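You operate a simulated robot arm through the tools that you are given. There is no shell and no other tool. Be economical: measure what you need, move in short steps, check, and stop when the job is done.

You are at the controls of a simulated two-armed robot. One attempt, no reset.

TASK
Take the cap off the bottle that says "OIL" on the clear end of the long bench and lay it down there.

It is judged by the outcome, as a careful person would: the job done as asked, and still so three seconds after it is handed in. It fails if anything else is knocked over, pushed out of place, dropped, spilled or broken. A push-on lid holds only when it is set on centred and level and pressed home; a screw cap is set on level and turned clockwise until tight.

THE ROBOT
Two 7-joint arms with two-finger parallel grippers on one trunk, on a base that drives. Base frame: it is fixed to the floor where the robot stands at the start and does not move with it; the origin is under the middle of the robot, x ahead of it, y to its left, z up. Units: cm, degrees, N and s.
The left shoulder is at the start at [7, 17.7, 117], the right one opposite. With the tool pointing down near the work surface each hand reaches from about 30 to 74 cm from the robot's upright axis, wherever it stands, measured 20 degrees to its own side. Payload 3.43 kg a hand.
Tool frame (each hand has its own): the origin (TCP) lies between the finger pads and is the grasp point; the fingertips stand 3 cm ahead of it; z points along the fingers, y is the line along which they close. The gripper opens to 9.4 cm. The fingers are 2.8 cm wide and 1 cm thick; the gripper's body (5 by 9.6 cm) begins 5.5 cm behind the TCP.
Orientation is told as [roll, pitch, yaw] about the base's x, y, z axes, in that order, counted from this pose: with the fingers straight down and closing along the base's y, the tool's x points along the base's -x, its y along +y and its z along -z.

THE INTERFACE
- The arms move only by the tool jog_arm. It takes "left_steps", "right_steps" or both (then of equal length, played together; a hand with none holds still); each is a list that holds one entry, the list of rows, each a list of 7 numbers: the shift along the base's x, y, z in units of 20 mm (1.0 is 20 mm), then the turn, a rotation vector about the base's x, y, z in units of 8 degrees (1.0 is 8 degrees), then the finger opening in cm, from 0 to 9.4. In form: [[[dx, dy, dz, ax, ay, az, gripper], ...]]. A call has 1 to 8 rows; each row shifts and turns the commanded pose from where the row before left it. A call with a number of a shift or a turn outside -1 to 1 is refused whole. A row lasts 0.2 s, in which the tool goes at most 5 cm and 8.6 degrees; a call with a longer step from one row to the next is refused whole, and so is a gripper value outside its range. Where a pose cannot be reached the arm comes as near as it can. A force on the tool above 40 N (or 10 N above the force at the start of the call, whichever is more), or a blocked arm, ends the call early, and 0.2 s more pass. The fingers move at their own pace (about 15.3 cm/s each) and stop on an object; they squeeze with about 39 N. The grip force told is the motor's: it shows also when the fingers shut on nothing. Time passes only in rows, and 0.2 s behind the last, so rows that do not move let the fingers close. It gives the time, the measured TCP pose, the force on the tool (base axes), the opening and the grip force at its end, in the units of the frame above (readings bear some noise).
- Cameras (640 x 400 px; columns grow to the right, rows downward): "scene" is now at [14.33, -1.28, 149.74]; the picture's right is [-0.12, -0.99, -0.00], its down [-0.61, 0.07, -0.79] and it looks along [0.78, -0.10, -0.62] (base axes); focal length 249 px, centre (320, 200). "left" rides on the left gripper at [7.6, -1.4, -10.2] in its tool frame; the picture's right is [0.18, 0.98, 0.00], its down [-0.75, 0.14, -0.64] and it looks along [-0.63, 0.12, 0.77] (tool axes); focal length 243 px, centre (320, 200). "right" rides on the right gripper at [7.6, 1.4, -10.2] in its tool frame; the picture's right is [-0.18, 0.98, 0.00], its down [-0.75, -0.14, -0.64] and it looks along [-0.63, -0.12, 0.77] (tool axes); focal length 243 px, centre (320, 200). There is no depth. A picture from a camera that has moved, and an enlarged one, comes with that camera's place and axes in the base frame and with its lens. The place of the scene camera against the robot may be out by one fixed shift of up to 1.8 cm in any direction.
- get_image(camera): a new picture of that camera. It takes no simulated time.
- raise_lower(by): slides the trunk up (or, below 0, down) by that many cm; the arms and the scene camera ride with it, the base frame stays. It gives what a move gives, with no picture.
- drive_base(legs): drives the robot by 1 to 6 legs, each [ahead, turn to the left] in cm and degrees, along the robot's own axes; the way and the turn of a leg run together, so that a leg with both is an arc; at most 150 cm and 180 degrees a leg. The arms and the cameras ride along, it lands a little off, and it stops where it bumps. It gives what a move gives.
- pan_tilt(pan, tilt): turns the head with the scene camera to pan (to the left, within 86 degrees either way) and tilt (down, from -29 to 69), counted from straight ahead of the robot. It gives what a move gives.
- close_up(camera, box): a new picture of the part [left, top, right, bottom] of that camera's present view, enlarged. It takes no simulated time.
- job_done(): hands the job in; it is judged then, once.

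Go step by step. Nothing tells you exact positions but the pictures and the camera data: compare them with the known pose of the tool, close in by small moves and look again before you grip or let go. The budget is 120 turns and 108 pictures, counting those below and the enlarged ones. Unless the task says otherwise, let go and move clear before handing in, and close with one line.

The tools are called by a JSON object that holds its "op" and its "data". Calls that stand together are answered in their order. jog_arm: Moves the arms, as the interface text tells. Its arguments: {"type":"object","properties":{"left_steps":{"type":"array","items":{"type":"array","items":{"type":"array","items":{"type":"number"}}}},"right_steps":{"type":"array","items":{"type":"array","items":{"type":"array","items":{"type":"number"}}}}},"required":[]} The other tools are called the same way: raise_lower (by) slides the trunk up or down; drive_base (legs) drives the base; pan_tilt (pan, tilt) turns the head that bears the scene camera; get_image (camera) takes a picture; close_up (camera, box) takes an enlarged picture of a part of a camera's view; job_done () hands the job in.

At the start:

```text
time_s: 0.0
left_eef_pos: [50.67, 9.91, 128.8]
left_ee_rot: [-0.1, 0.0, 0.0]
left_wrist_force: [-0.2, 0.8, -0.8]
left_gripper_width: 9.4
left_gripper_force: 0.0
right_eef_pos: [35.29, -23.57, 129.41]
right_ee_rot: [0.0, 0.0, -0.1]
right_wrist_force: [-0.2, 0.2, -0.3]
right_gripper_width: 9.42
right_gripper_force: 0.1
trunk travel left (down, up): [-75.0, 9.0]
robot x, y, heading: [0.06, 0.04, -0.0]
head pan, tilt: [-7.0, 38.0]
```

scene: 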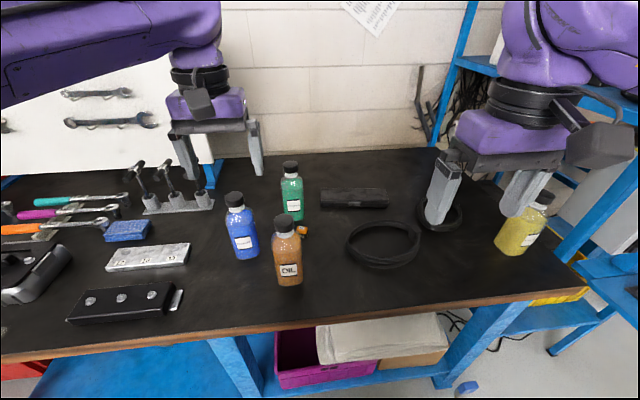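
right: 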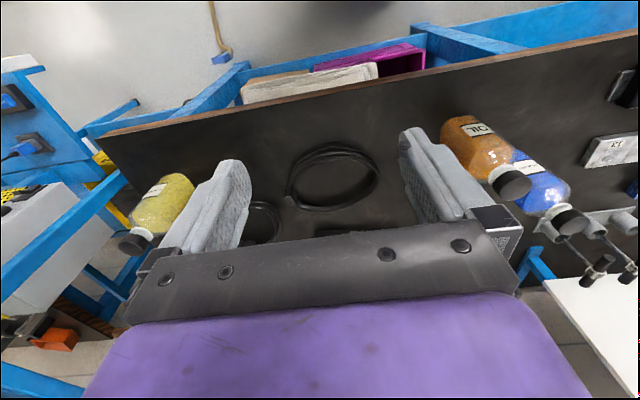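
left: 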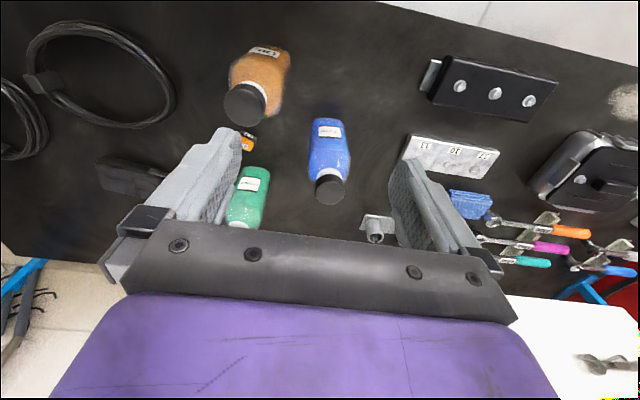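

I see four capped bottles on the bench (blue, green, orange, yellow); the orange one seems to read "OIL". I'll enlarge the labels first.

{"op": "close_up", "data": {"camera": "scene", "box": [210, 150, 330, 300]}}

{"op": "close_up", "data": {"camera": "scene", "box": [470, 170, 590, 270]}}

{"op": "close_up", "data": {"camera": "left", "box": [200, 20, 380, 240]}}

```text
2.67 times, centred on (270, 225) of scene
camera zoom: at [14.33, -1.28, 149.74], right [-0.12, -0.99, 0.0], down [-0.61, 0.07, -0.79], along [0.78, -0.1, -0.62], focal length 664 px, centre (453, 133)
```

zoom: 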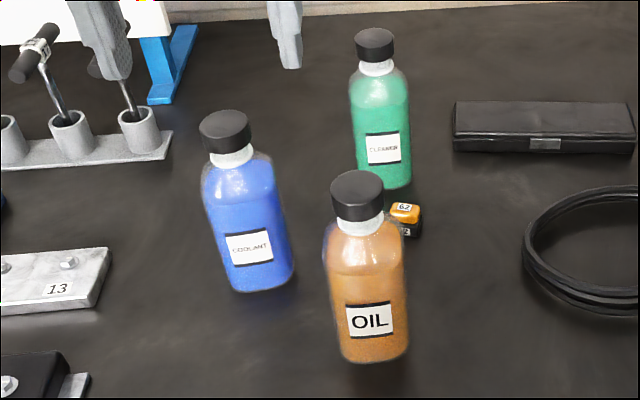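

```text
4.00 times, centred on (530, 220) of scene
camera zoom: at [14.33, -1.28, 149.74], right [-0.12, -0.99, 0.0], down [-0.61, 0.07, -0.79], along [0.78, -0.1, -0.62], focal length 996 px, centre (-520, 120)
```

zoom: 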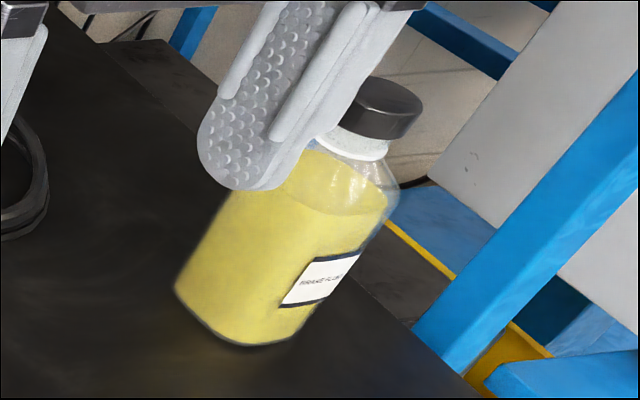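

```text
1.82 times, centred on (290, 130) of left
camera zoom: at [42.93, 8.54, 139.08], right [-0.18, 0.98, 0.0], down [0.75, 0.14, 0.64], along [0.63, 0.12, -0.77], focal length 441 px, centre (374, 327)
```

zoom: 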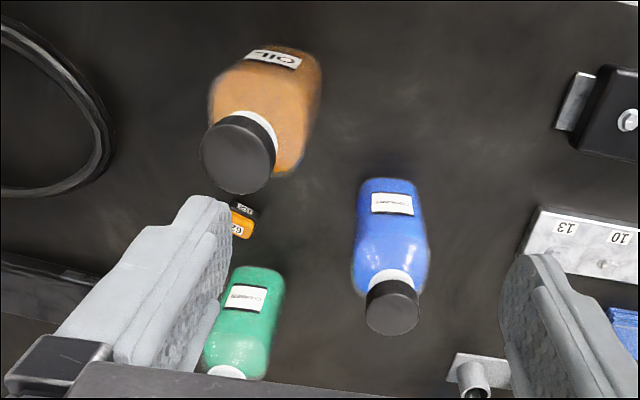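

The orange bottle reads OIL; its cap is at about (55, 2, 110). I want to know the body's cross-section and cap style before choosing how to hold it.

{"op": "close_up", "data": {"camera": "scene", "box": [258, 205, 322, 295]}}

{"op": "close_up", "data": {"camera": "left", "box": [200, 30, 320, 140]}}

{"op": "close_up", "data": {"camera": "right", "box": [420, 100, 590, 220]}}

```text
4.44 times, centred on (290, 250) of scene
camera zoom: at [14.33, -1.28, 149.74], right [-0.12, -0.99, 0.0], down [-0.61, 0.07, -0.79], along [0.78, -0.1, -0.62], focal length 1107 px, centre (453, -22)
```

zoom: 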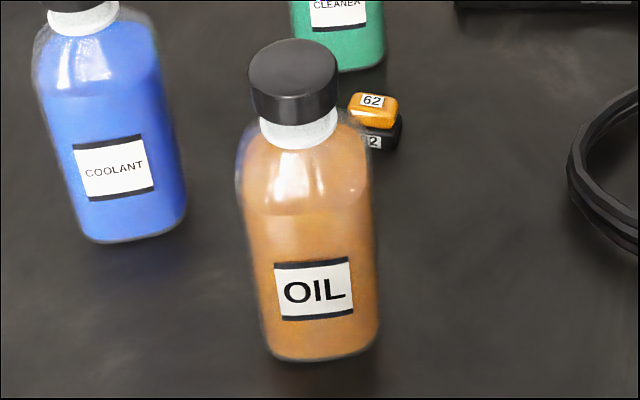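

```text
3.64 times, centred on (260, 85) of left
camera zoom: at [42.93, 8.54, 139.08], right [-0.18, 0.98, 0.0], down [0.75, 0.14, 0.64], along [0.63, 0.12, -0.77], focal length 882 px, centre (538, 618)
```

zoom: 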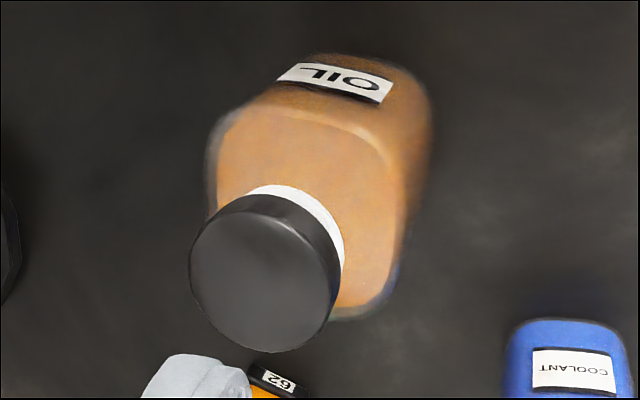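

```text
3.33 times, centred on (505, 160) of right
camera zoom: at [27.71, -22.01, 139.73], right [0.18, 0.98, 0.0], down [0.75, -0.14, 0.64], along [0.63, -0.12, -0.77], focal length 809 px, centre (-297, 333)
```

zoom: 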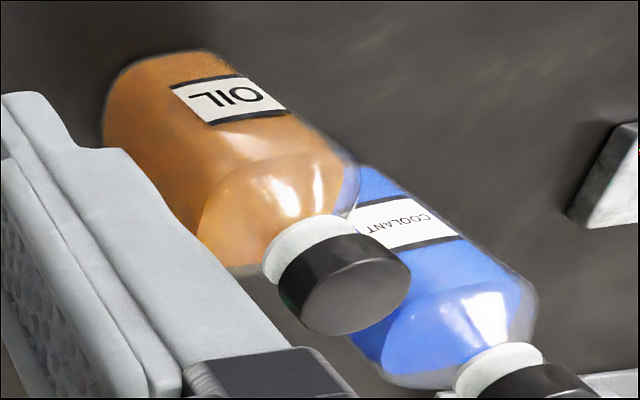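

The cap top triangulates to (53.8, 1.9, 111.1), about 4.7 cm wide, on a rounded-square body about 7 cm wide facing me. I'll hold the body with the left hand from the front, tilted, and work the cap with the right; first I tilt the left hand, backed away.

{"op": "jog_arm", "data": {"left_steps": [[[-0.9, -0.5, 0, 0, -1, 0, 9.4], [-0.9, -0.5, 0, 0, -1, 0, 9.4], [-0.9, -0.5, 0, 0, -1, 0, 9.4], [-0.9, -0.5, 0, 0, -1, 0, 9.4], [-0.9, -0.5, 0, 0, -1, 0, 9.4], [-0.9, -0.5, 0, 0, -1, 0, 9.4], [-0.9, -0.5, 0, 0, -1, 0, 9.4], [-0.9, -0.5, 0, 0, 0, 0, 9.4]]]}}

```text
time_s: 1.8
left_eef_pos: [36.09, 1.82, 128.83]
left_ee_rot: [-0.1, -56.1, 0.0]
left_wrist_force: [-0.5, 0.0, 0.0]
left_gripper_width: 9.42
left_gripper_force: 0.1
right_eef_pos: [35.12, -23.54, 129.56]
right_ee_rot: [0.0, -0.1, 0.0]
right_wrist_force: [0.1, -0.1, -0.2]
right_gripper_width: 9.43
right_gripper_force: 0.0
trunk travel left (down, up): [-75.0, 9.0]
robot x, y, heading: [-0.08, 0.23, -0.1]
head pan, tilt: [-7.0, 38.0]
```

The left hand is tilted as wanted. Now lower it in front of the bottle.

{"op": "jog_arm", "data": {"left_steps": [[[0.35, 0, -1, 0, 0, 0, 9.4], [0.35, 0, -1, 0, 0, 0, 9.4], [0.35, 0, -1, 0, 0, 0, 9.4], [0.35, 0, -1, 0, 0, 0, 9.4], [0.35, 0, -1, 0, 0, 0, 9.4], [0.35, 0, -1, 0, 0, 0, 9.4], [0.35, 0, -1, 0, 0, 0, 9.4], [0.35, 0, -1, 0, 0, 0, 9.4]]]}}

{"op": "get_image", "data": {"camera": "scene"}}

{"op": "get_image", "data": {"camera": "left"}}

```text
time_s: 3.6
left_eef_pos: [41.8, 1.79, 112.66]
left_ee_rot: [-0.1, -55.9, 0.0]
left_wrist_force: [0.2, 0.0, -0.4]
left_gripper_width: 9.41
left_gripper_force: 0.1
right_eef_pos: [35.32, -23.47, 129.42]
right_ee_rot: [0.0, 0.0, 0.0]
right_wrist_force: [0.0, -0.3, -0.9]
right_gripper_width: 9.41
right_gripper_force: 0.0
trunk travel left (down, up): [-75.0, 9.0]
robot x, y, heading: [0.07, 0.18, -0.2]
head pan, tilt: [-7.0, 38.0]
```

```text
98 pictures are left
camera scene: at [14.36, -1.37, 149.74], right [-0.12, -0.99, 0.0], down [-0.61, 0.08, -0.79], along [0.78, -0.1, -0.62], focal length 249 px, centre (320, 200)
```

scene: 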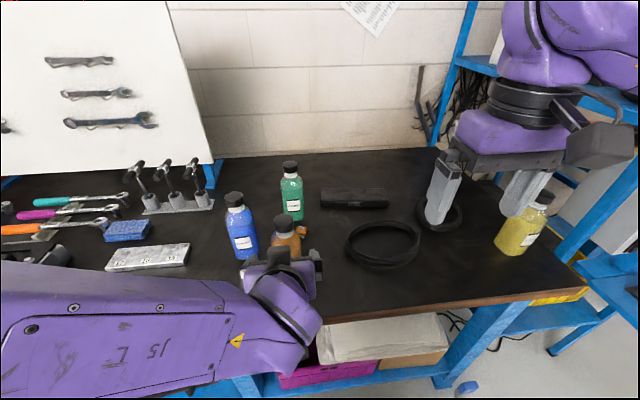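

```text
97 pictures are left
camera left: at [29.02, 0.46, 112.24], right [-0.1, 0.98, -0.15], down [-0.11, 0.14, 0.98], along [0.99, 0.12, 0.09], focal length 243 px, centre (320, 200)
```

left: 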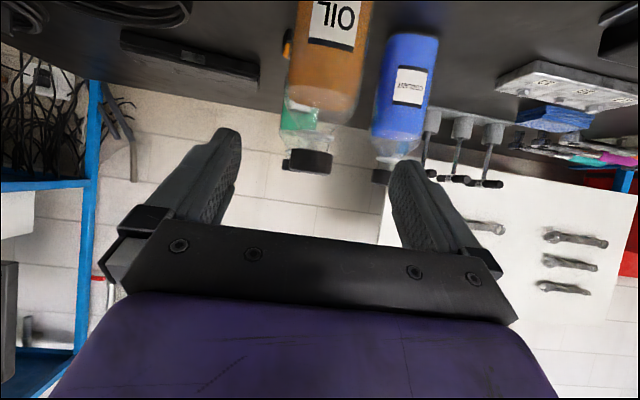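

The left hand is lined up with the bottle (y ≈ 1.8). I lower it to z ≈ 99 while still in front.

{"op": "jog_arm", "data": {"left_steps": [[[0, 0, -1, 0, 0, 0, 9.4], [0, 0, -1, 0, 0, 0, 9.4], [0, 0, -1, 0, 0, 0, 9.4], [0, 0, -1, 0, 0, 0, 9.4], [0, 0, -1, 0, 0, 0, 9.4], [0, 0, -1, 0, 0, 0, 9.4], [0, 0, -0.8, 0, 0, 0, 9.4]]]}}

{"op": "get_image", "data": {"camera": "scene"}}

{"op": "get_image", "data": {"camera": "left"}}

```text
time_s: 5.2
left_eef_pos: [42.0, 2.03, 99.11]
left_ee_rot: [-0.2, -55.8, 0.2]
left_wrist_force: [0.7, -0.4, -0.3]
left_gripper_width: 9.4
left_gripper_force: 0.1
right_eef_pos: [35.55, -23.42, 129.47]
right_ee_rot: [-0.1, 0.1, 0.0]
right_wrist_force: [0.2, 0.0, 0.2]
right_gripper_width: 9.4
right_gripper_force: 0.1
trunk travel left (down, up): [-75.0, 9.0]
robot x, y, heading: [-0.08, 0.19, 0.0]
head pan, tilt: [-7.0, 38.0]
```

```text
96 pictures are left
camera scene: at [14.6, -1.12, 149.71], right [-0.12, -0.99, 0.0], down [-0.61, 0.07, -0.79], along [0.78, -0.1, -0.62], focal length 249 px, centre (320, 200)
```

scene: 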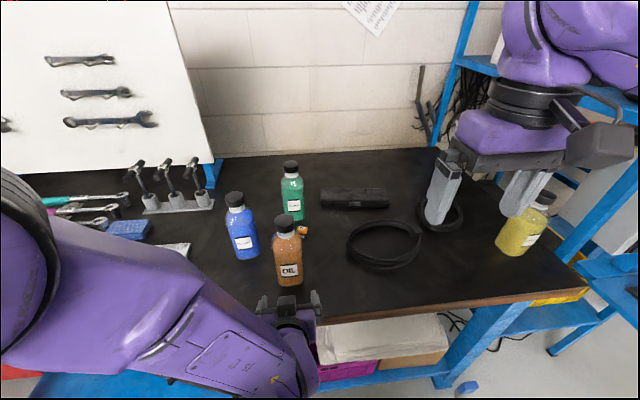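

```text
95 pictures are left
camera left: at [29.17, 0.67, 98.57], right [-0.1, 0.98, -0.15], down [-0.11, 0.14, 0.98], along [0.99, 0.12, 0.09], focal length 243 px, centre (320, 200)
```

left: 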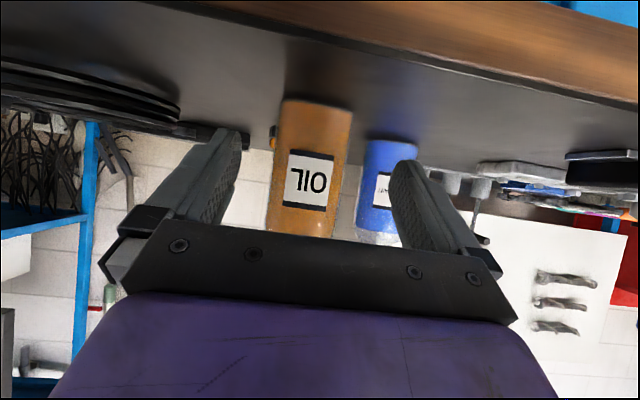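

The bottle is centred between the fingers' line (y ≈ 1.95). I advance 10.6 cm so the fingers straddle the body.

{"op": "jog_arm", "data": {"left_steps": [[[0.9, 0, 0, 0, 0, 0, 9.4], [0.9, 0, 0, 0, 0, 0, 9.4], [0.9, 0, 0, 0, 0, 0, 9.4], [0.9, 0, 0, 0, 0, 0, 9.4], [0.9, 0, 0, 0, 0, 0, 9.4], [0.8, 0, 0, 0, 0, 0, 9.4]]]}}

{"op": "get_image", "data": {"camera": "left"}}

{"op": "get_image", "data": {"camera": "scene"}}

{"op": "get_image", "data": {"camera": "right"}}

```text
time_s: 6.6
left_eef_pos: [52.49, 1.86, 99.13]
left_ee_rot: [0.0, -56.0, 0.0]
left_wrist_force: [0.5, -0.4, 0.5]
left_gripper_width: 9.41
left_gripper_force: 0.0
right_eef_pos: [35.26, -23.5, 129.56]
right_ee_rot: [0.0, 0.0, 0.0]
right_wrist_force: [0.5, 0.2, -0.6]
right_gripper_width: 9.38
right_gripper_force: 0.1
trunk travel left (down, up): [-75.0, 9.0]
robot x, y, heading: [0.31, -0.04, -0.3]
head pan, tilt: [-7.0, 38.0]
```

```text
94 pictures are left
camera left: at [39.62, 0.53, 98.6], right [-0.1, 0.98, -0.15], down [-0.11, 0.14, 0.98], along [0.99, 0.12, 0.09], focal length 243 px, centre (320, 200)
```

left: 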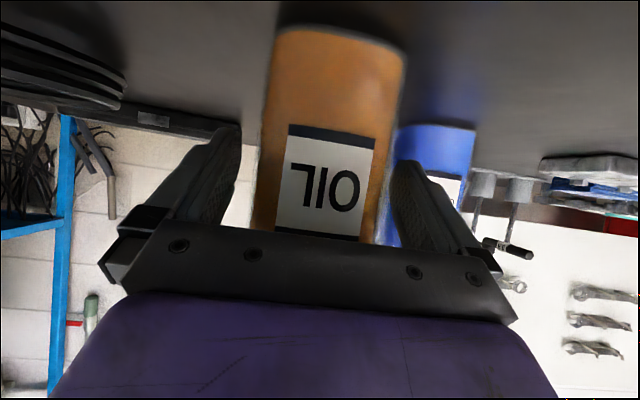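

```text
93 pictures are left
camera scene: at [14.36, -1.29, 149.74], right [-0.12, -0.99, 0.0], down [-0.61, 0.07, -0.79], along [0.78, -0.1, -0.62], focal length 249 px, centre (320, 200)
```

scene: 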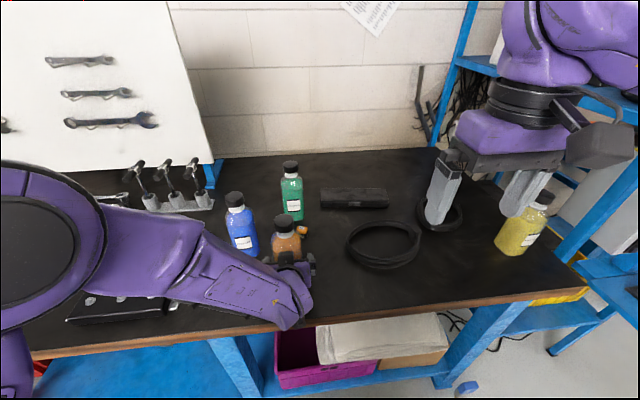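

```text
92 pictures are left
camera right: at [27.74, -22.02, 139.72], right [0.18, 0.98, 0.0], down [0.75, -0.14, 0.64], along [0.63, -0.12, -0.77], focal length 243 px, centre (320, 200)
```

right: 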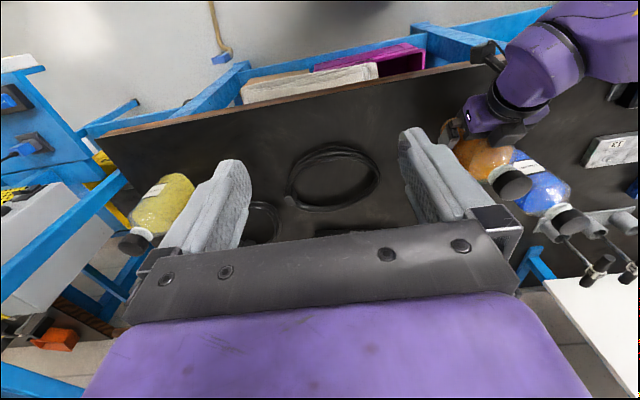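

The fingers straddle the body, centred. Close the left gripper.

{"op": "jog_arm", "data": {"left_steps": [[[0, 0, 0, 0, 0, 0, 7], [0, 0, 0, 0, 0, 0, 6], [0, 0, 0, 0, 0, 0, 4], [0, 0, 0, 0, 0, 0, 4]]]}}

{"op": "get_image", "data": {"camera": "left"}}

{"op": "close_up", "data": {"camera": "right", "box": [400, 60, 640, 220]}}

```text
time_s: 7.6
left_eef_pos: [52.5, 1.94, 99.08]
left_ee_rot: [0.0, -56.0, 0.0]
left_wrist_force: [0.9, -1.2, 1.0]
left_gripper_width: 7.52
left_gripper_force: 38.9
right_eef_pos: [35.49, -23.54, 129.45]
right_ee_rot: [0.0, -0.1, 0.0]
right_wrist_force: [0.1, -0.7, -0.1]
right_gripper_width: 9.4
right_gripper_force: 0.0
trunk travel left (down, up): [-75.0, 9.0]
robot x, y, heading: [0.09, 0.31, 0.0]
head pan, tilt: [-7.0, 38.0]
```

```text
91 pictures are left
camera left: at [39.6, 0.51, 98.61], right [-0.1, 0.98, -0.15], down [-0.11, 0.14, 0.98], along [0.99, 0.12, 0.09], focal length 243 px, centre (320, 200)
```

left: 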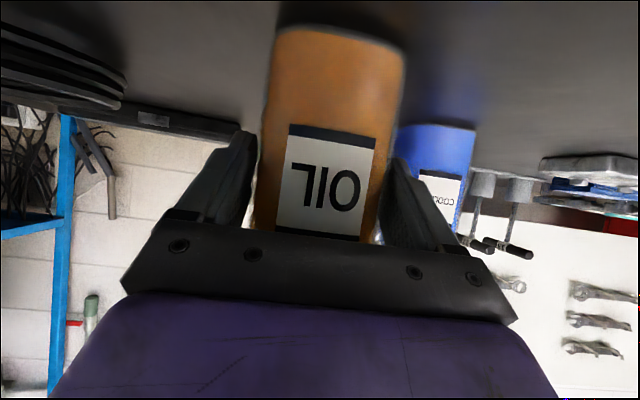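

```text
2.50 times, centred on (520, 140) of right
camera zoom: at [27.73, -22.03, 139.73], right [0.18, 0.98, 0.0], down [0.75, -0.14, 0.64], along [0.63, -0.12, -0.77], focal length 606 px, centre (-180, 350)
```

zoom: 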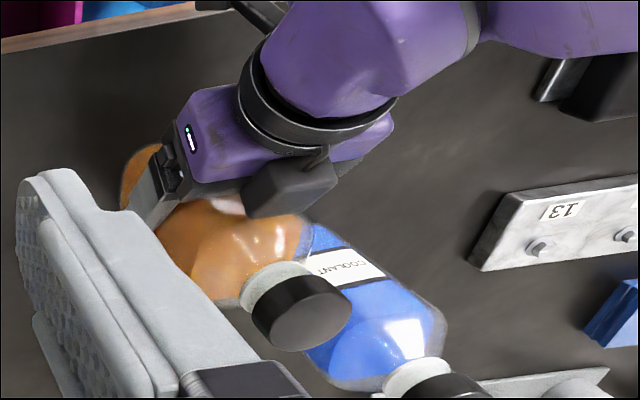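

The bottle is held (7.5 cm wide). A dark box sits on top of the left hand near the neck, so I check its clearance to the cap.

{"op": "close_up", "data": {"camera": "scene", "box": [240, 200, 340, 300]}}

{"op": "close_up", "data": {"camera": "right", "box": [440, 90, 560, 210]}}

```text
4.00 times, centred on (290, 250) of scene
camera zoom: at [14.35, -1.31, 149.74], right [-0.12, -0.99, 0.0], down [-0.61, 0.07, -0.79], along [0.78, -0.1, -0.62], focal length 996 px, centre (440, 0)
```

zoom: 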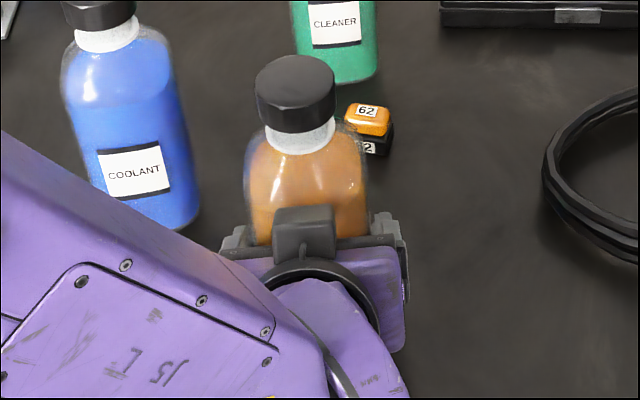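

```text
3.33 times, centred on (500, 150) of right
camera zoom: at [27.73, -22.03, 139.73], right [0.18, 0.98, 0.0], down [0.75, -0.14, 0.64], along [0.63, -0.12, -0.77], focal length 809 px, centre (-280, 367)
```

zoom: 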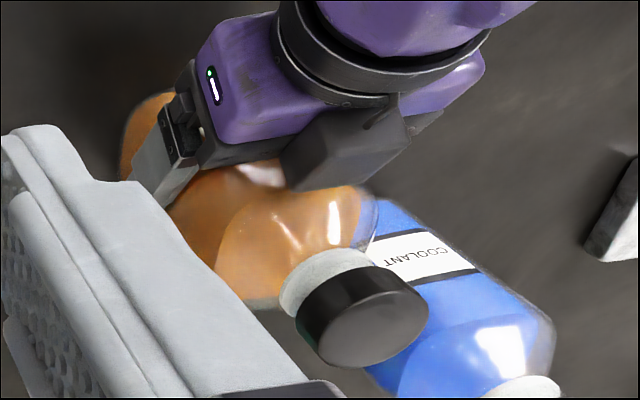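

There is about 1.5 cm between that box and where the right fingers will turn, provided the tips stay above z ≈ 107.3. Now bring the right hand over the cap, high, yawed about +20° so its camera stays away from the left wrist.

{"op": "jog_arm", "data": {"right_steps": [[[0.6, 0.8, 0, 0, 0, 0.3, 6.8], [0.6, 0.8, 0, 0, 0, 0.3, 6.8], [0.6, 0.8, 0, 0, 0, 0.3, 6.8], [0.6, 0.8, 0, 0, 0, 0.3, 6.8], [0.6, 0.8, 0, 0, 0, 0.3, 6.8], [0.6, 0.8, 0, 0, 0, 0.3, 6.8], [0.6, 0.8, 0, 0, 0, 0.3, 6.8], [0.6, 0.8, 0, 0, 0, 0.3, 6.8]]]}}

{"op": "jog_arm", "data": {"right_steps": [[[0.55, 0.79, -0.2, 0, 0, 0, 6.8], [0.55, 0.79, -0.2, 0, 0, 0, 6.8], [0.55, 0.79, -0.2, 0, 0, 0, 6.8], [0.55, 0.79, -0.2, 0, 0, 0, 6.8], [0.55, 0.79, -0.2, 0, 0, 0, 6.8], [0.55, 0.79, -0.2, 0, 0, 0, 6.8], [0.55, 0.79, -0.2, 0, 0, 0, 6.8], [0.55, 0.79, -0.2, 0, 0, 0, 6.8]]]}}

{"op": "get_image", "data": {"camera": "right"}}

{"op": "get_image", "data": {"camera": "scene"}}

```text
time_s: 9.4
left_eef_pos: [52.55, 1.99, 99.12]
left_ee_rot: [-0.1, -56.0, 0.1]
left_wrist_force: [-0.6, -0.5, -0.8]
left_gripper_width: 7.51
left_gripper_force: 39.7
right_eef_pos: [44.94, -10.55, 129.49]
right_ee_rot: [0.0, 0.0, 19.2]
right_wrist_force: [-0.2, 0.9, -0.2]
right_gripper_width: 6.81
right_gripper_force: 0.1
trunk travel left (down, up): [-75.0, 9.0]
robot x, y, heading: [-0.17, 0.01, -0.1]
head pan, tilt: [-7.0, 38.0]
```

```text
time_s: 11.2
left_eef_pos: [52.46, 1.89, 99.09]
left_ee_rot: [-0.1, -56.1, 0.1]
left_wrist_force: [-0.5, -0.7, 0.0]
left_gripper_width: 7.53
left_gripper_force: 39.3
right_eef_pos: [53.68, 2.09, 126.21]
right_ee_rot: [0.0, 0.0, 19.2]
right_wrist_force: [1.1, -0.1, 0.2]
right_gripper_width: 6.81
right_gripper_force: 0.0
trunk travel left (down, up): [-75.0, 9.0]
robot x, y, heading: [-0.22, -0.08, -0.1]
head pan, tilt: [-7.0, 38.0]
```

```text
87 pictures are left
camera right: at [46.04, 0.93, 136.5], right [-0.15, 0.99, 0.0], down [0.76, 0.11, 0.64], along [0.63, 0.1, -0.77], focal length 243 px, centre (320, 200)
```

right: 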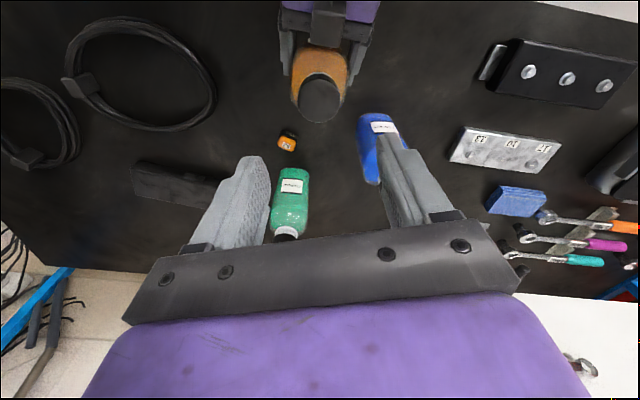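

```text
86 pictures are left
camera scene: at [14.37, -1.19, 149.74], right [-0.12, -0.99, 0.0], down [-0.61, 0.07, -0.79], along [0.78, -0.1, -0.62], focal length 249 px, centre (320, 200)
```

scene: 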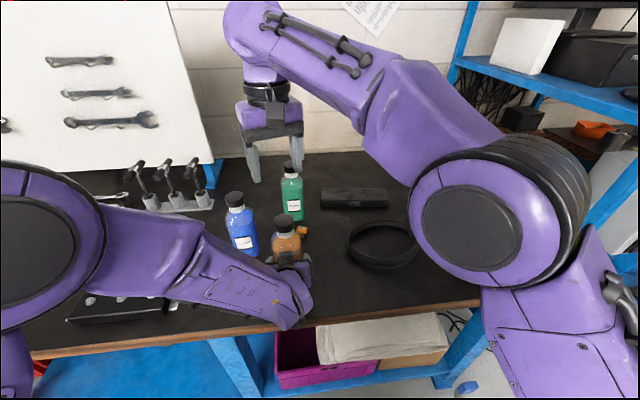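

The right hand is above the cap. Enlarge to refine the cap centre before descending.

{"op": "close_up", "data": {"camera": "right", "box": [270, 50, 370, 130]}}

```text
5.00 times, centred on (320, 90) of right
camera zoom: at [46.04, 0.93, 136.5], right [-0.15, 0.99, 0.0], down [0.76, 0.11, 0.64], along [0.63, 0.1, -0.77], focal length 1213 px, centre (320, 750)
```

zoom: 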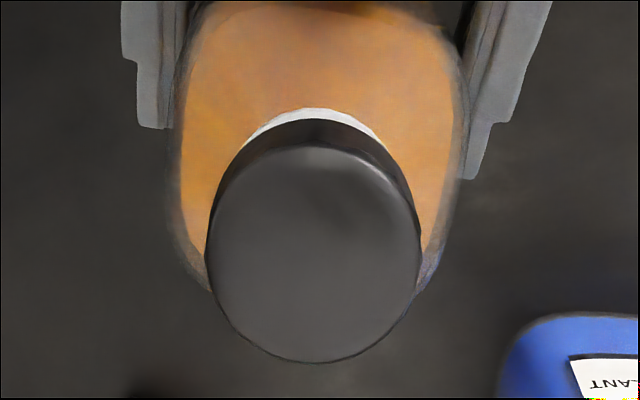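

The cap centre is (53.9, 2.1), under the TCP. Descend part way and look again.

{"op": "jog_arm", "data": {"right_steps": [[[0.05, 0, -1, 0, 0, 0, 6.8], [0, 0, -1, 0, 0, 0, 6.8], [0, 0, -1, 0, 0, 0, 6.8], [0, 0, -1, 0, 0, 0, 6.8], [0, 0, -1, 0, 0, 0, 6.8]]]}}

{"op": "get_image", "data": {"camera": "right"}}

{"op": "get_image", "data": {"camera": "scene"}}

```text
time_s: 12.4
left_eef_pos: [52.55, 2.04, 99.19]
left_ee_rot: [0.0, -56.0, 0.0]
left_wrist_force: [0.5, 0.7, 0.7]
left_gripper_width: 7.51
left_gripper_force: 38.7
right_eef_pos: [53.82, 2.09, 116.21]
right_ee_rot: [0.1, 0.0, 19.3]
right_wrist_force: [-0.2, 1.0, 0.2]
right_gripper_width: 6.78
right_gripper_force: 0.0
trunk travel left (down, up): [-75.0, 9.0]
robot x, y, heading: [0.13, 0.34, 0.1]
head pan, tilt: [-7.0, 38.0]
```

```text
84 pictures are left
camera right: at [46.17, 0.9, 126.53], right [-0.15, 0.99, 0.0], down [0.76, 0.11, 0.64], along [0.63, 0.1, -0.77], focal length 243 px, centre (320, 200)
```

right: 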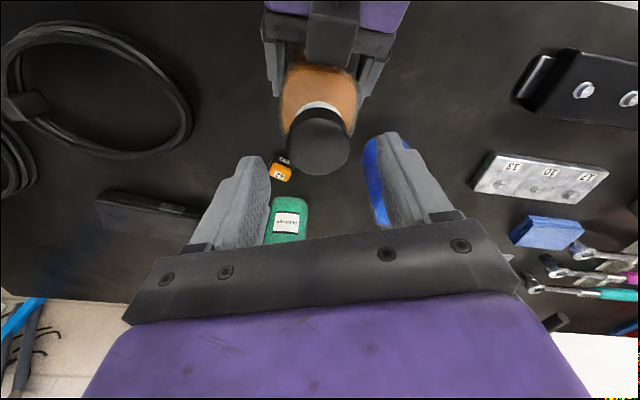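

```text
83 pictures are left
camera scene: at [14.36, -1.25, 149.74], right [-0.12, -0.99, 0.0], down [-0.61, 0.07, -0.79], along [0.78, -0.1, -0.62], focal length 249 px, centre (320, 200)
```

scene: 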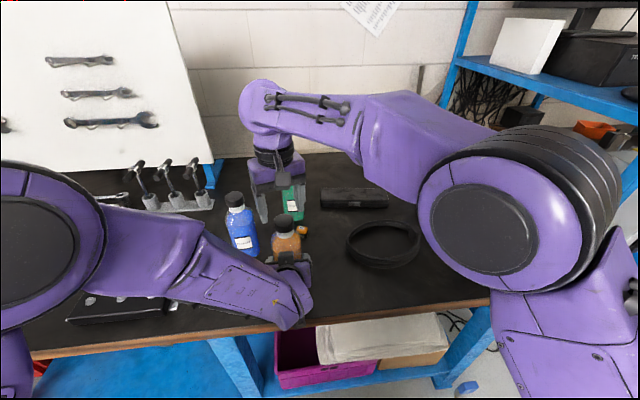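

Alignment is confirmed (cap at 53.7, 2.1). Descend to z ≈ 110.6 and close on the cap.

{"op": "jog_arm", "data": {"right_steps": [[[0, 0, -0.95, 0, 0, 0, 6.8], [0, 0, -0.95, 0, 0, 0, 6.8], [0, 0, -0.9, 0, 0, 0, 6.8], [0, 0, 0, 0, 0, 0, 5.4], [0, 0, 0, 0, 0, 0, 4.6], [0, 0, 0, 0, 0, 0, 3], [0, 0, 0, 0, 0, 0, 3]]]}}

{"op": "get_image", "data": {"camera": "right"}}

{"op": "close_up", "data": {"camera": "scene", "box": [220, 150, 350, 300]}}

```text
time_s: 14.0
left_eef_pos: [52.49, 1.89, 99.18]
left_ee_rot: [0.0, -56.0, 0.0]
left_wrist_force: [-0.1, 1.5, -0.1]
left_gripper_width: 7.51
left_gripper_force: 39.2
right_eef_pos: [53.82, 2.0, 110.67]
right_ee_rot: [0.0, 0.1, 19.2]
right_wrist_force: [0.3, -0.9, 1.4]
right_gripper_width: 4.08
right_gripper_force: 39.7
trunk travel left (down, up): [-75.0, 9.0]
robot x, y, heading: [-0.16, 0.26, 0.0]
head pan, tilt: [-7.0, 38.0]
```

```text
82 pictures are left
camera right: at [46.13, 0.87, 120.92], right [-0.15, 0.99, 0.0], down [0.76, 0.11, 0.64], along [0.63, 0.1, -0.77], focal length 243 px, centre (320, 200)
```

right: 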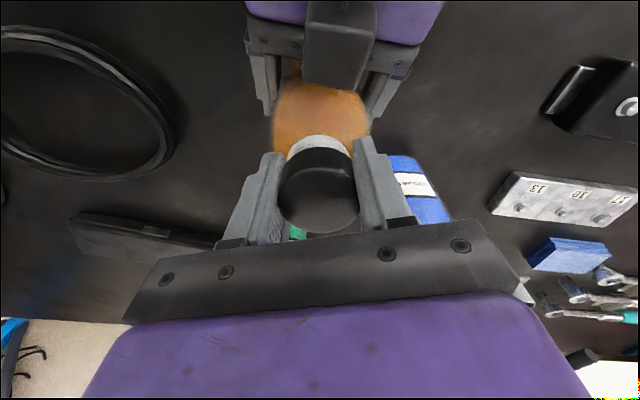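

```text
2.67 times, centred on (285, 225) of scene
camera zoom: at [14.34, -1.27, 149.74], right [-0.12, -0.99, 0.0], down [-0.61, 0.07, -0.79], along [0.78, -0.1, -0.62], focal length 664 px, centre (413, 133)
```

zoom: 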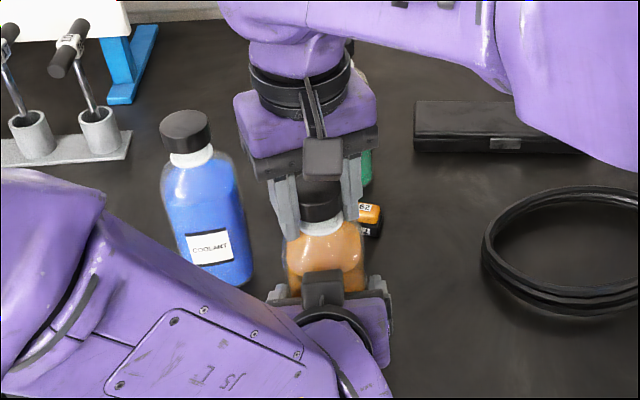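

The cap is gripped (4.1 cm) at its sides. Turn counterclockwise a first 32° and read the forces.

{"op": "jog_arm", "data": {"right_steps": [[[0, 0, 0, 0, 0, 0.8, 3], [0, 0, 0, 0, 0, 0.8, 3], [0, 0, 0, 0, 0, 0.8, 3], [0, 0, 0, 0, 0, 0.8, 3], [0, 0, 0, 0, 0, 0.8, 3]]]}}

{"op": "get_image", "data": {"camera": "right"}}

{"op": "get_image", "data": {"camera": "left"}}

```text
time_s: 15.2
left_eef_pos: [52.3, 1.95, 99.12]
left_ee_rot: [0.0, -55.9, 0.0]
left_wrist_force: [-0.4, 5.5, -0.4]
left_gripper_width: 7.51
left_gripper_force: 38.7
right_eef_pos: [53.85, 1.88, 110.73]
right_ee_rot: [-0.1, 0.1, 51.3]
right_wrist_force: [3.7, -6.9, 6.6]
right_gripper_width: 4.05
right_gripper_force: 38.7
trunk travel left (down, up): [-75.0, 9.0]
robot x, y, heading: [-0.07, 0.09, -0.2]
head pan, tilt: [-7.0, 38.0]
```

```text
80 pictures are left
camera right: at [47.95, -3.08, 120.97], right [-0.65, 0.76, 0.0], down [0.58, 0.5, 0.64], along [0.49, 0.42, -0.77], focal length 243 px, centre (320, 200)
```

right: 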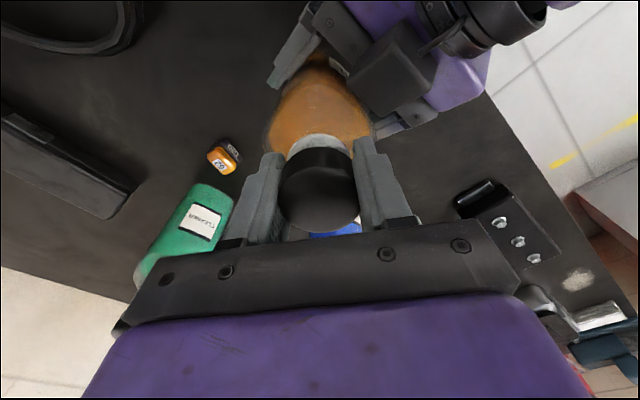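

```text
79 pictures are left
camera left: at [39.58, 0.53, 98.61], right [-0.1, 0.98, -0.15], down [-0.11, 0.14, 0.98], along [0.99, 0.12, 0.09], focal length 243 px, centre (320, 200)
```

left: 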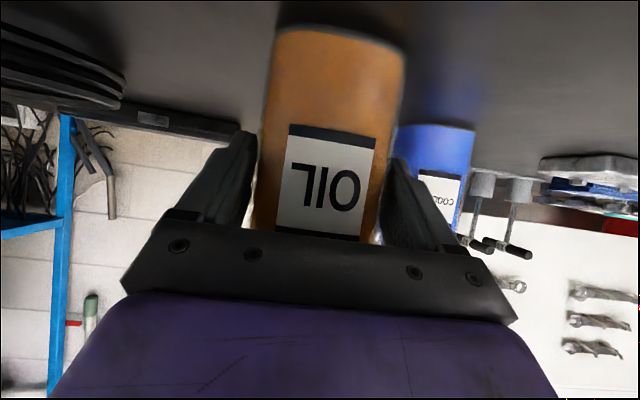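

The bottle stayed put and the cap turns, with a slight upward push as from a rising thread. Continue counterclockwise with a tiny lift.

{"op": "jog_arm", "data": {"right_steps": [[[0, 0, 0.01, 0, 0, 0.9, 3], [0, 0, 0.01, 0, 0, 0.9, 3], [0, 0, 0.01, 0, 0, 0.9, 3], [0, 0, 0.01, 0, 0, 0.9, 3], [0, 0, 0.01, 0, 0, 0.9, 3], [0, 0, 0.01, 0, 0, 0.9, 3], [0, 0, 0.01, 0, 0, 0.9, 3], [0, 0, 0.01, 0, 0, 0.9, 3]]]}}

{"op": "get_image", "data": {"camera": "right"}}

{"op": "get_image", "data": {"camera": "scene"}}

```text
time_s: 17.0
left_eef_pos: [52.36, 1.98, 99.24]
left_ee_rot: [0.0, -56.0, 0.0]
left_wrist_force: [0.1, -0.7, -0.4]
left_gripper_width: 7.53
left_gripper_force: 39.0
right_eef_pos: [53.96, 1.93, 111.0]
right_ee_rot: [0.0, 0.0, 109.0]
right_wrist_force: [0.2, -0.3, 0.1]
right_gripper_width: 4.06
right_gripper_force: 39.0
trunk travel left (down, up): [-75.0, 9.0]
robot x, y, heading: [-0.13, 0.08, 0.1]
head pan, tilt: [-7.0, 38.0]
```

```text
78 pictures are left
camera right: at [54.95, -5.62, 121.07], right [-0.99, -0.15, 0.0], down [-0.11, 0.76, 0.64], along [-0.09, 0.64, -0.77], focal length 243 px, centre (320, 200)
```

right: 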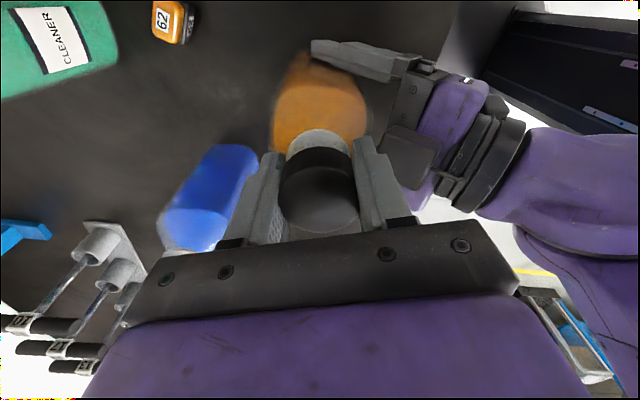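

```text
77 pictures are left
camera scene: at [14.32, -1.27, 149.74], right [-0.12, -0.99, 0.0], down [-0.61, 0.07, -0.79], along [0.78, -0.1, -0.62], focal length 249 px, centre (320, 200)
```

scene: 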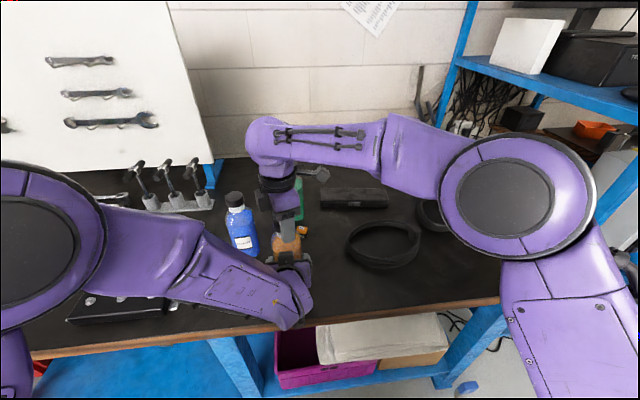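

The forces have dropped to about zero, so the cap may already be free. Try a gentle 6 mm lift and watch the force.

{"op": "jog_arm", "data": {"right_steps": [[[0, 0, 0.1, 0, 0, 0, 3], [0, 0, 0.1, 0, 0, 0, 3], [0, 0, 0.1, 0, 0, 0, 3]]]}}

{"op": "close_up", "data": {"camera": "right", "box": [240, 40, 400, 250]}}

```text
time_s: 17.8
left_eef_pos: [52.46, 1.76, 99.19]
left_ee_rot: [0.0, -56.0, -0.1]
left_wrist_force: [-1.4, -0.4, 0.1]
left_gripper_width: 7.53
left_gripper_force: 38.5
right_eef_pos: [53.72, 2.02, 111.44]
right_ee_rot: [0.1, 0.1, 108.9]
right_wrist_force: [-0.2, -0.3, 0.8]
right_gripper_width: 4.02
right_gripper_force: 38.8
trunk travel left (down, up): [-75.0, 9.0]
robot x, y, heading: [0.12, 0.33, -0.1]
head pan, tilt: [-7.0, 38.0]
```

```text
1.90 times, centred on (320, 145) of right
camera zoom: at [54.93, -5.68, 121.66], right [-0.99, -0.14, 0.0], down [-0.11, 0.76, 0.64], along [-0.09, 0.64, -0.77], focal length 462 px, centre (320, 305)
```

zoom: 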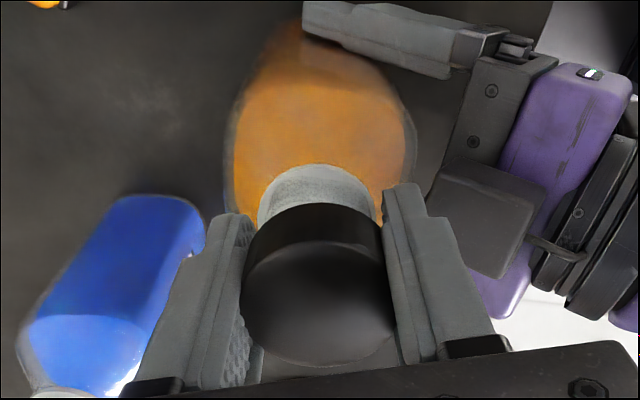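

No resistance, and more neck is showing: the cap is off. Lift straight up slowly.

{"op": "jog_arm", "data": {"right_steps": [[[0, 0, 0.3, 0, 0, 0, 3], [0, 0, 0.4, 0, 0, 0, 3], [0, 0, 0.5, 0, 0, 0, 3], [0, 0, 0.7, 0, 0, 0, 3], [0, 0, 0.9, 0, 0, 0, 3], [0, 0, 0.9, 0, 0, 0, 3], [0, 0, 0.9, 0, 0, 0, 3]]]}}

{"op": "get_image", "data": {"camera": "scene"}}

{"op": "get_image", "data": {"camera": "right"}}

```text
time_s: 19.4
left_eef_pos: [52.36, 2.07, 99.13]
left_ee_rot: [0.1, -56.0, 0.0]
left_wrist_force: [0.0, -1.9, -0.6]
left_gripper_width: 7.54
left_gripper_force: 38.6
right_eef_pos: [53.89, 1.99, 120.66]
right_ee_rot: [0.0, 0.0, 108.9]
right_wrist_force: [-0.3, 0.3, 0.5]
right_gripper_width: 4.03
right_gripper_force: 39.0
trunk travel left (down, up): [-75.0, 9.0]
robot x, y, heading: [-0.15, 0.24, 0.0]
head pan, tilt: [-7.0, 38.0]
```

```text
75 pictures are left
camera scene: at [14.32, -1.28, 149.74], right [-0.12, -0.99, 0.0], down [-0.61, 0.07, -0.79], along [0.78, -0.1, -0.62], focal length 249 px, centre (320, 200)
```

scene: 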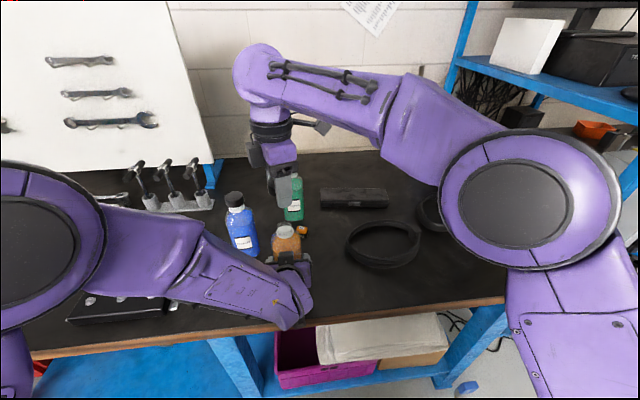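

```text
74 pictures are left
camera right: at [54.95, -5.67, 130.92], right [-0.99, -0.14, 0.0], down [-0.11, 0.76, 0.64], along [-0.09, 0.64, -0.77], focal length 243 px, centre (320, 200)
```

right: 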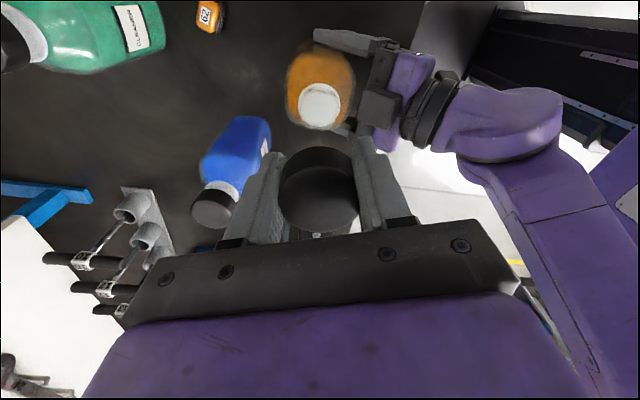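

The cap is off and the white neck is bare. I'll carry the cap to the open bench space in front-right of the coil, around (50, -38), at the clear right end.

{"op": "jog_arm", "data": {"right_steps": [[[0, -0.8, 0.2, 0, 0, -0.5, 3], [0, -0.8, 0.2, 0, 0, -0.5, 3], [0, -0.8, 0, 0, 0, -0.5, 3], [0, -0.8, 0, 0, 0, -0.5, 3], [0, -0.8, 0, 0, 0, -0.5, 3], [0, -0.8, 0, 0, 0, -0.5, 3], [0, -0.8, 0, 0, 0, -0.5, 3], [0, -0.8, 0, 0, 0, -0.5, 3]]]}}

{"op": "jog_arm", "data": {"right_steps": [[[-0.1, -0.85, 0, 0, 0, -0.5, 3], [-0.1, -0.85, 0, 0, 0, -0.5, 3], [-0.1, -0.85, 0, 0, 0, -0.5, 3], [-0.1, -0.85, 0, 0, 0, -0.5, 3], [-0.1, -0.85, 0, 0, 0, -0.5, 3], [-0.1, -0.85, 0, 0, 0, -0.5, 3], [-0.1, -0.85, 0, 0, 0, -0.5, 3], [-0.1, -0.85, 0, 0, 0, -0.5, 3]]]}}

{"op": "jog_arm", "data": {"right_steps": [[[-0.1, -0.85, 0, 0, 0, 0, 3], [-0.1, -0.85, 0, 0, 0, 0, 3], [-0.1, -0.85, 0, 0, 0, 0, 3], [-0.1, -0.85, 0, 0, 0, 0, 3], [-0.1, -0.85, 0, 0, 0, 0, 3], [-0.1, -0.85, 0, 0, 0, 0, 3], [-0.1, -0.85, 0, 0, 0, 0, 3]]]}}

{"op": "get_image", "data": {"camera": "scene"}}

{"op": "get_image", "data": {"camera": "right"}}

```text
time_s: 21.2
left_eef_pos: [52.49, 1.95, 99.18]
left_ee_rot: [-0.1, -56.0, 0.0]
left_wrist_force: [-0.6, 1.1, 0.0]
left_gripper_width: 7.53
left_gripper_force: 38.7
right_eef_pos: [53.77, -10.86, 121.47]
right_ee_rot: [0.0, 0.0, 76.7]
right_wrist_force: [0.5, -1.2, -0.7]
right_gripper_width: 3.99
right_gripper_force: 38.8
trunk travel left (down, up): [-75.0, 9.0]
robot x, y, heading: [0.03, -0.2, -0.2]
head pan, tilt: [-7.0, 38.0]
```

```text
time_s: 23.0
left_eef_pos: [52.38, 1.9, 99.13]
left_ee_rot: [-0.1, -56.0, 0.0]
left_wrist_force: [-0.7, 0.0, 0.2]
left_gripper_width: 7.53
left_gripper_force: 39.2
right_eef_pos: [52.04, -24.51, 121.44]
right_ee_rot: [0.1, 0.0, 44.8]
right_wrist_force: [-0.6, 0.7, -0.3]
right_gripper_width: 4.06
right_gripper_force: 39.0
trunk travel left (down, up): [-75.0, 9.0]
robot x, y, heading: [0.03, -0.16, -0.1]
head pan, tilt: [-7.0, 38.0]
```

```text
time_s: 24.6
left_eef_pos: [52.47, 1.85, 99.17]
left_ee_rot: [0.0, -55.9, 0.0]
left_wrist_force: [0.4, 1.0, 0.4]
left_gripper_width: 7.54
left_gripper_force: 39.1
right_eef_pos: [50.76, -36.44, 121.52]
right_ee_rot: [0.0, 0.0, 44.8]
right_wrist_force: [-0.2, 0.5, 0.4]
right_gripper_width: 4.0
right_gripper_force: 38.8
trunk travel left (down, up): [-75.0, 9.0]
robot x, y, heading: [0.28, -0.19, 0.2]
head pan, tilt: [-7.0, 38.0]
```

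```text
73 pictures are left
camera scene: at [14.32, -1.32, 149.74], right [-0.12, -0.99, 0.0], down [-0.61, 0.07, -0.79], along [0.78, -0.1, -0.62], focal length 249 px, centre (320, 200)
```

scene: 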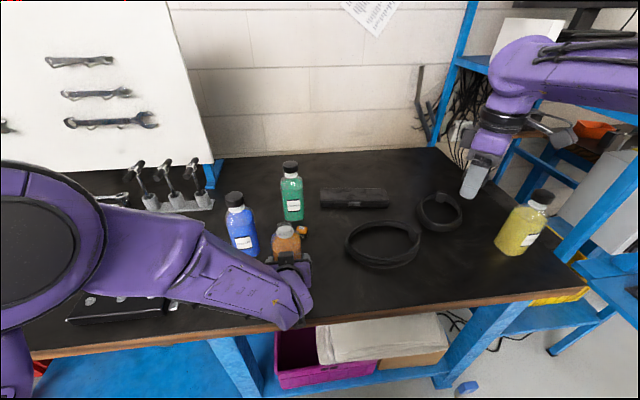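

```text
72 pictures are left
camera right: at [44.44, -40.69, 131.71], right [-0.56, 0.83, 0.0], down [0.63, 0.43, 0.64], along [0.53, 0.36, -0.77], focal length 243 px, centre (320, 200)
```

right: 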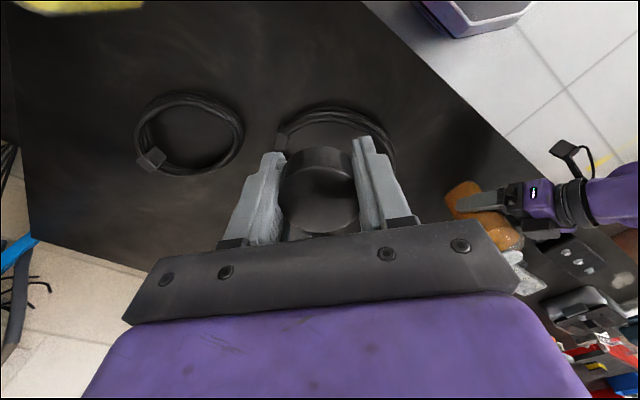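

The spot below (50.8, -36.4) is bare bench, ~7 cm from the coil and ~9 cm from the edge. Descend.

{"op": "jog_arm", "data": {"right_steps": [[[0, 0, -1, 0, 0, 0, 3], [0, 0, -1, 0, 0, 0, 3], [0, 0, -1, 0, 0, 0, 3], [0, 0, -1, 0, 0, 0, 3], [0, 0, -1, 0, 0, 0, 3], [0, 0, -1, 0, 0, 0, 3], [0, 0, -1, 0, 0, 0, 3], [0, 0, -1, 0, 0, 0, 3]]]}}

{"op": "jog_arm", "data": {"right_steps": [[[0, 0, -1, 0, 0, 0, 3], [0, 0, -1, 0, 0, 0, 3], [0, 0, -0.8, 0, 0, 0, 3], [0, 0, -0.6, 0, 0, 0, 3], [0, 0, -0.4, 0, 0, 0, 3], [0, 0, -0.4, 0, 0, 0, 3]]]}}

{"op": "get_image", "data": {"camera": "scene"}}

{"op": "get_image", "data": {"camera": "right"}}

```text
time_s: 26.4
left_eef_pos: [52.55, 1.8, 99.16]
left_ee_rot: [0.0, -56.0, 0.0]
left_wrist_force: [0.6, 0.0, -0.6]
left_gripper_width: 7.54
left_gripper_force: 38.9
right_eef_pos: [50.73, -36.4, 105.47]
right_ee_rot: [-0.1, 0.0, 44.9]
right_wrist_force: [-0.6, 0.6, -0.3]
right_gripper_width: 4.03
right_gripper_force: 38.9
trunk travel left (down, up): [-75.0, 9.0]
robot x, y, heading: [0.08, 0.37, -0.0]
head pan, tilt: [-7.0, 38.0]
```

```text
time_s: 27.8
left_eef_pos: [52.5, 1.94, 99.16]
left_ee_rot: [-0.1, -56.0, -0.1]
left_wrist_force: [-0.1, 0.5, -0.3]
left_gripper_width: 7.54
left_gripper_force: 38.7
right_eef_pos: [50.89, -36.4, 97.13]
right_ee_rot: [-0.1, 0.0, 44.7]
right_wrist_force: [-0.6, -0.2, -0.3]
right_gripper_width: 4.01
right_gripper_force: 39.4
trunk travel left (down, up): [-75.0, 9.0]
robot x, y, heading: [-0.06, -0.15, -0.0]
head pan, tilt: [-7.0, 38.0]
```

```text
71 pictures are left
camera scene: at [14.32, -1.29, 149.74], right [-0.12, -0.99, 0.0], down [-0.61, 0.07, -0.79], along [0.78, -0.1, -0.62], focal length 249 px, centre (320, 200)
```

scene: 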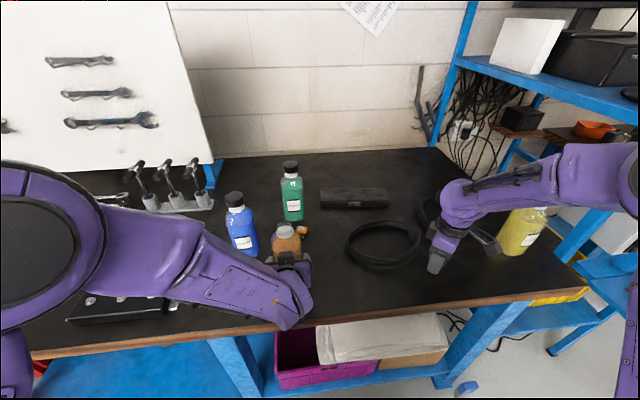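

```text
70 pictures are left
camera right: at [44.45, -40.66, 107.34], right [-0.56, 0.83, 0.0], down [0.63, 0.43, 0.64], along [0.53, 0.36, -0.77], focal length 243 px, centre (320, 200)
```

right: 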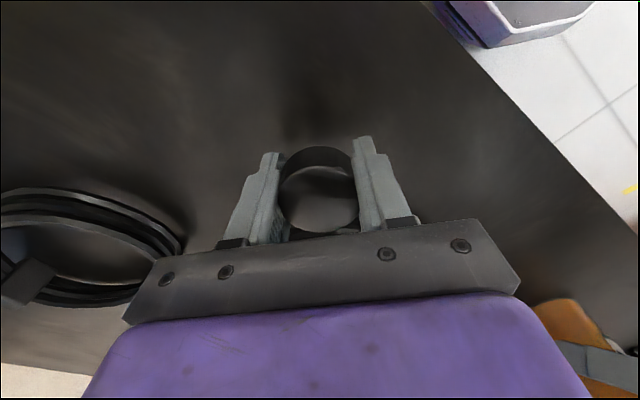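

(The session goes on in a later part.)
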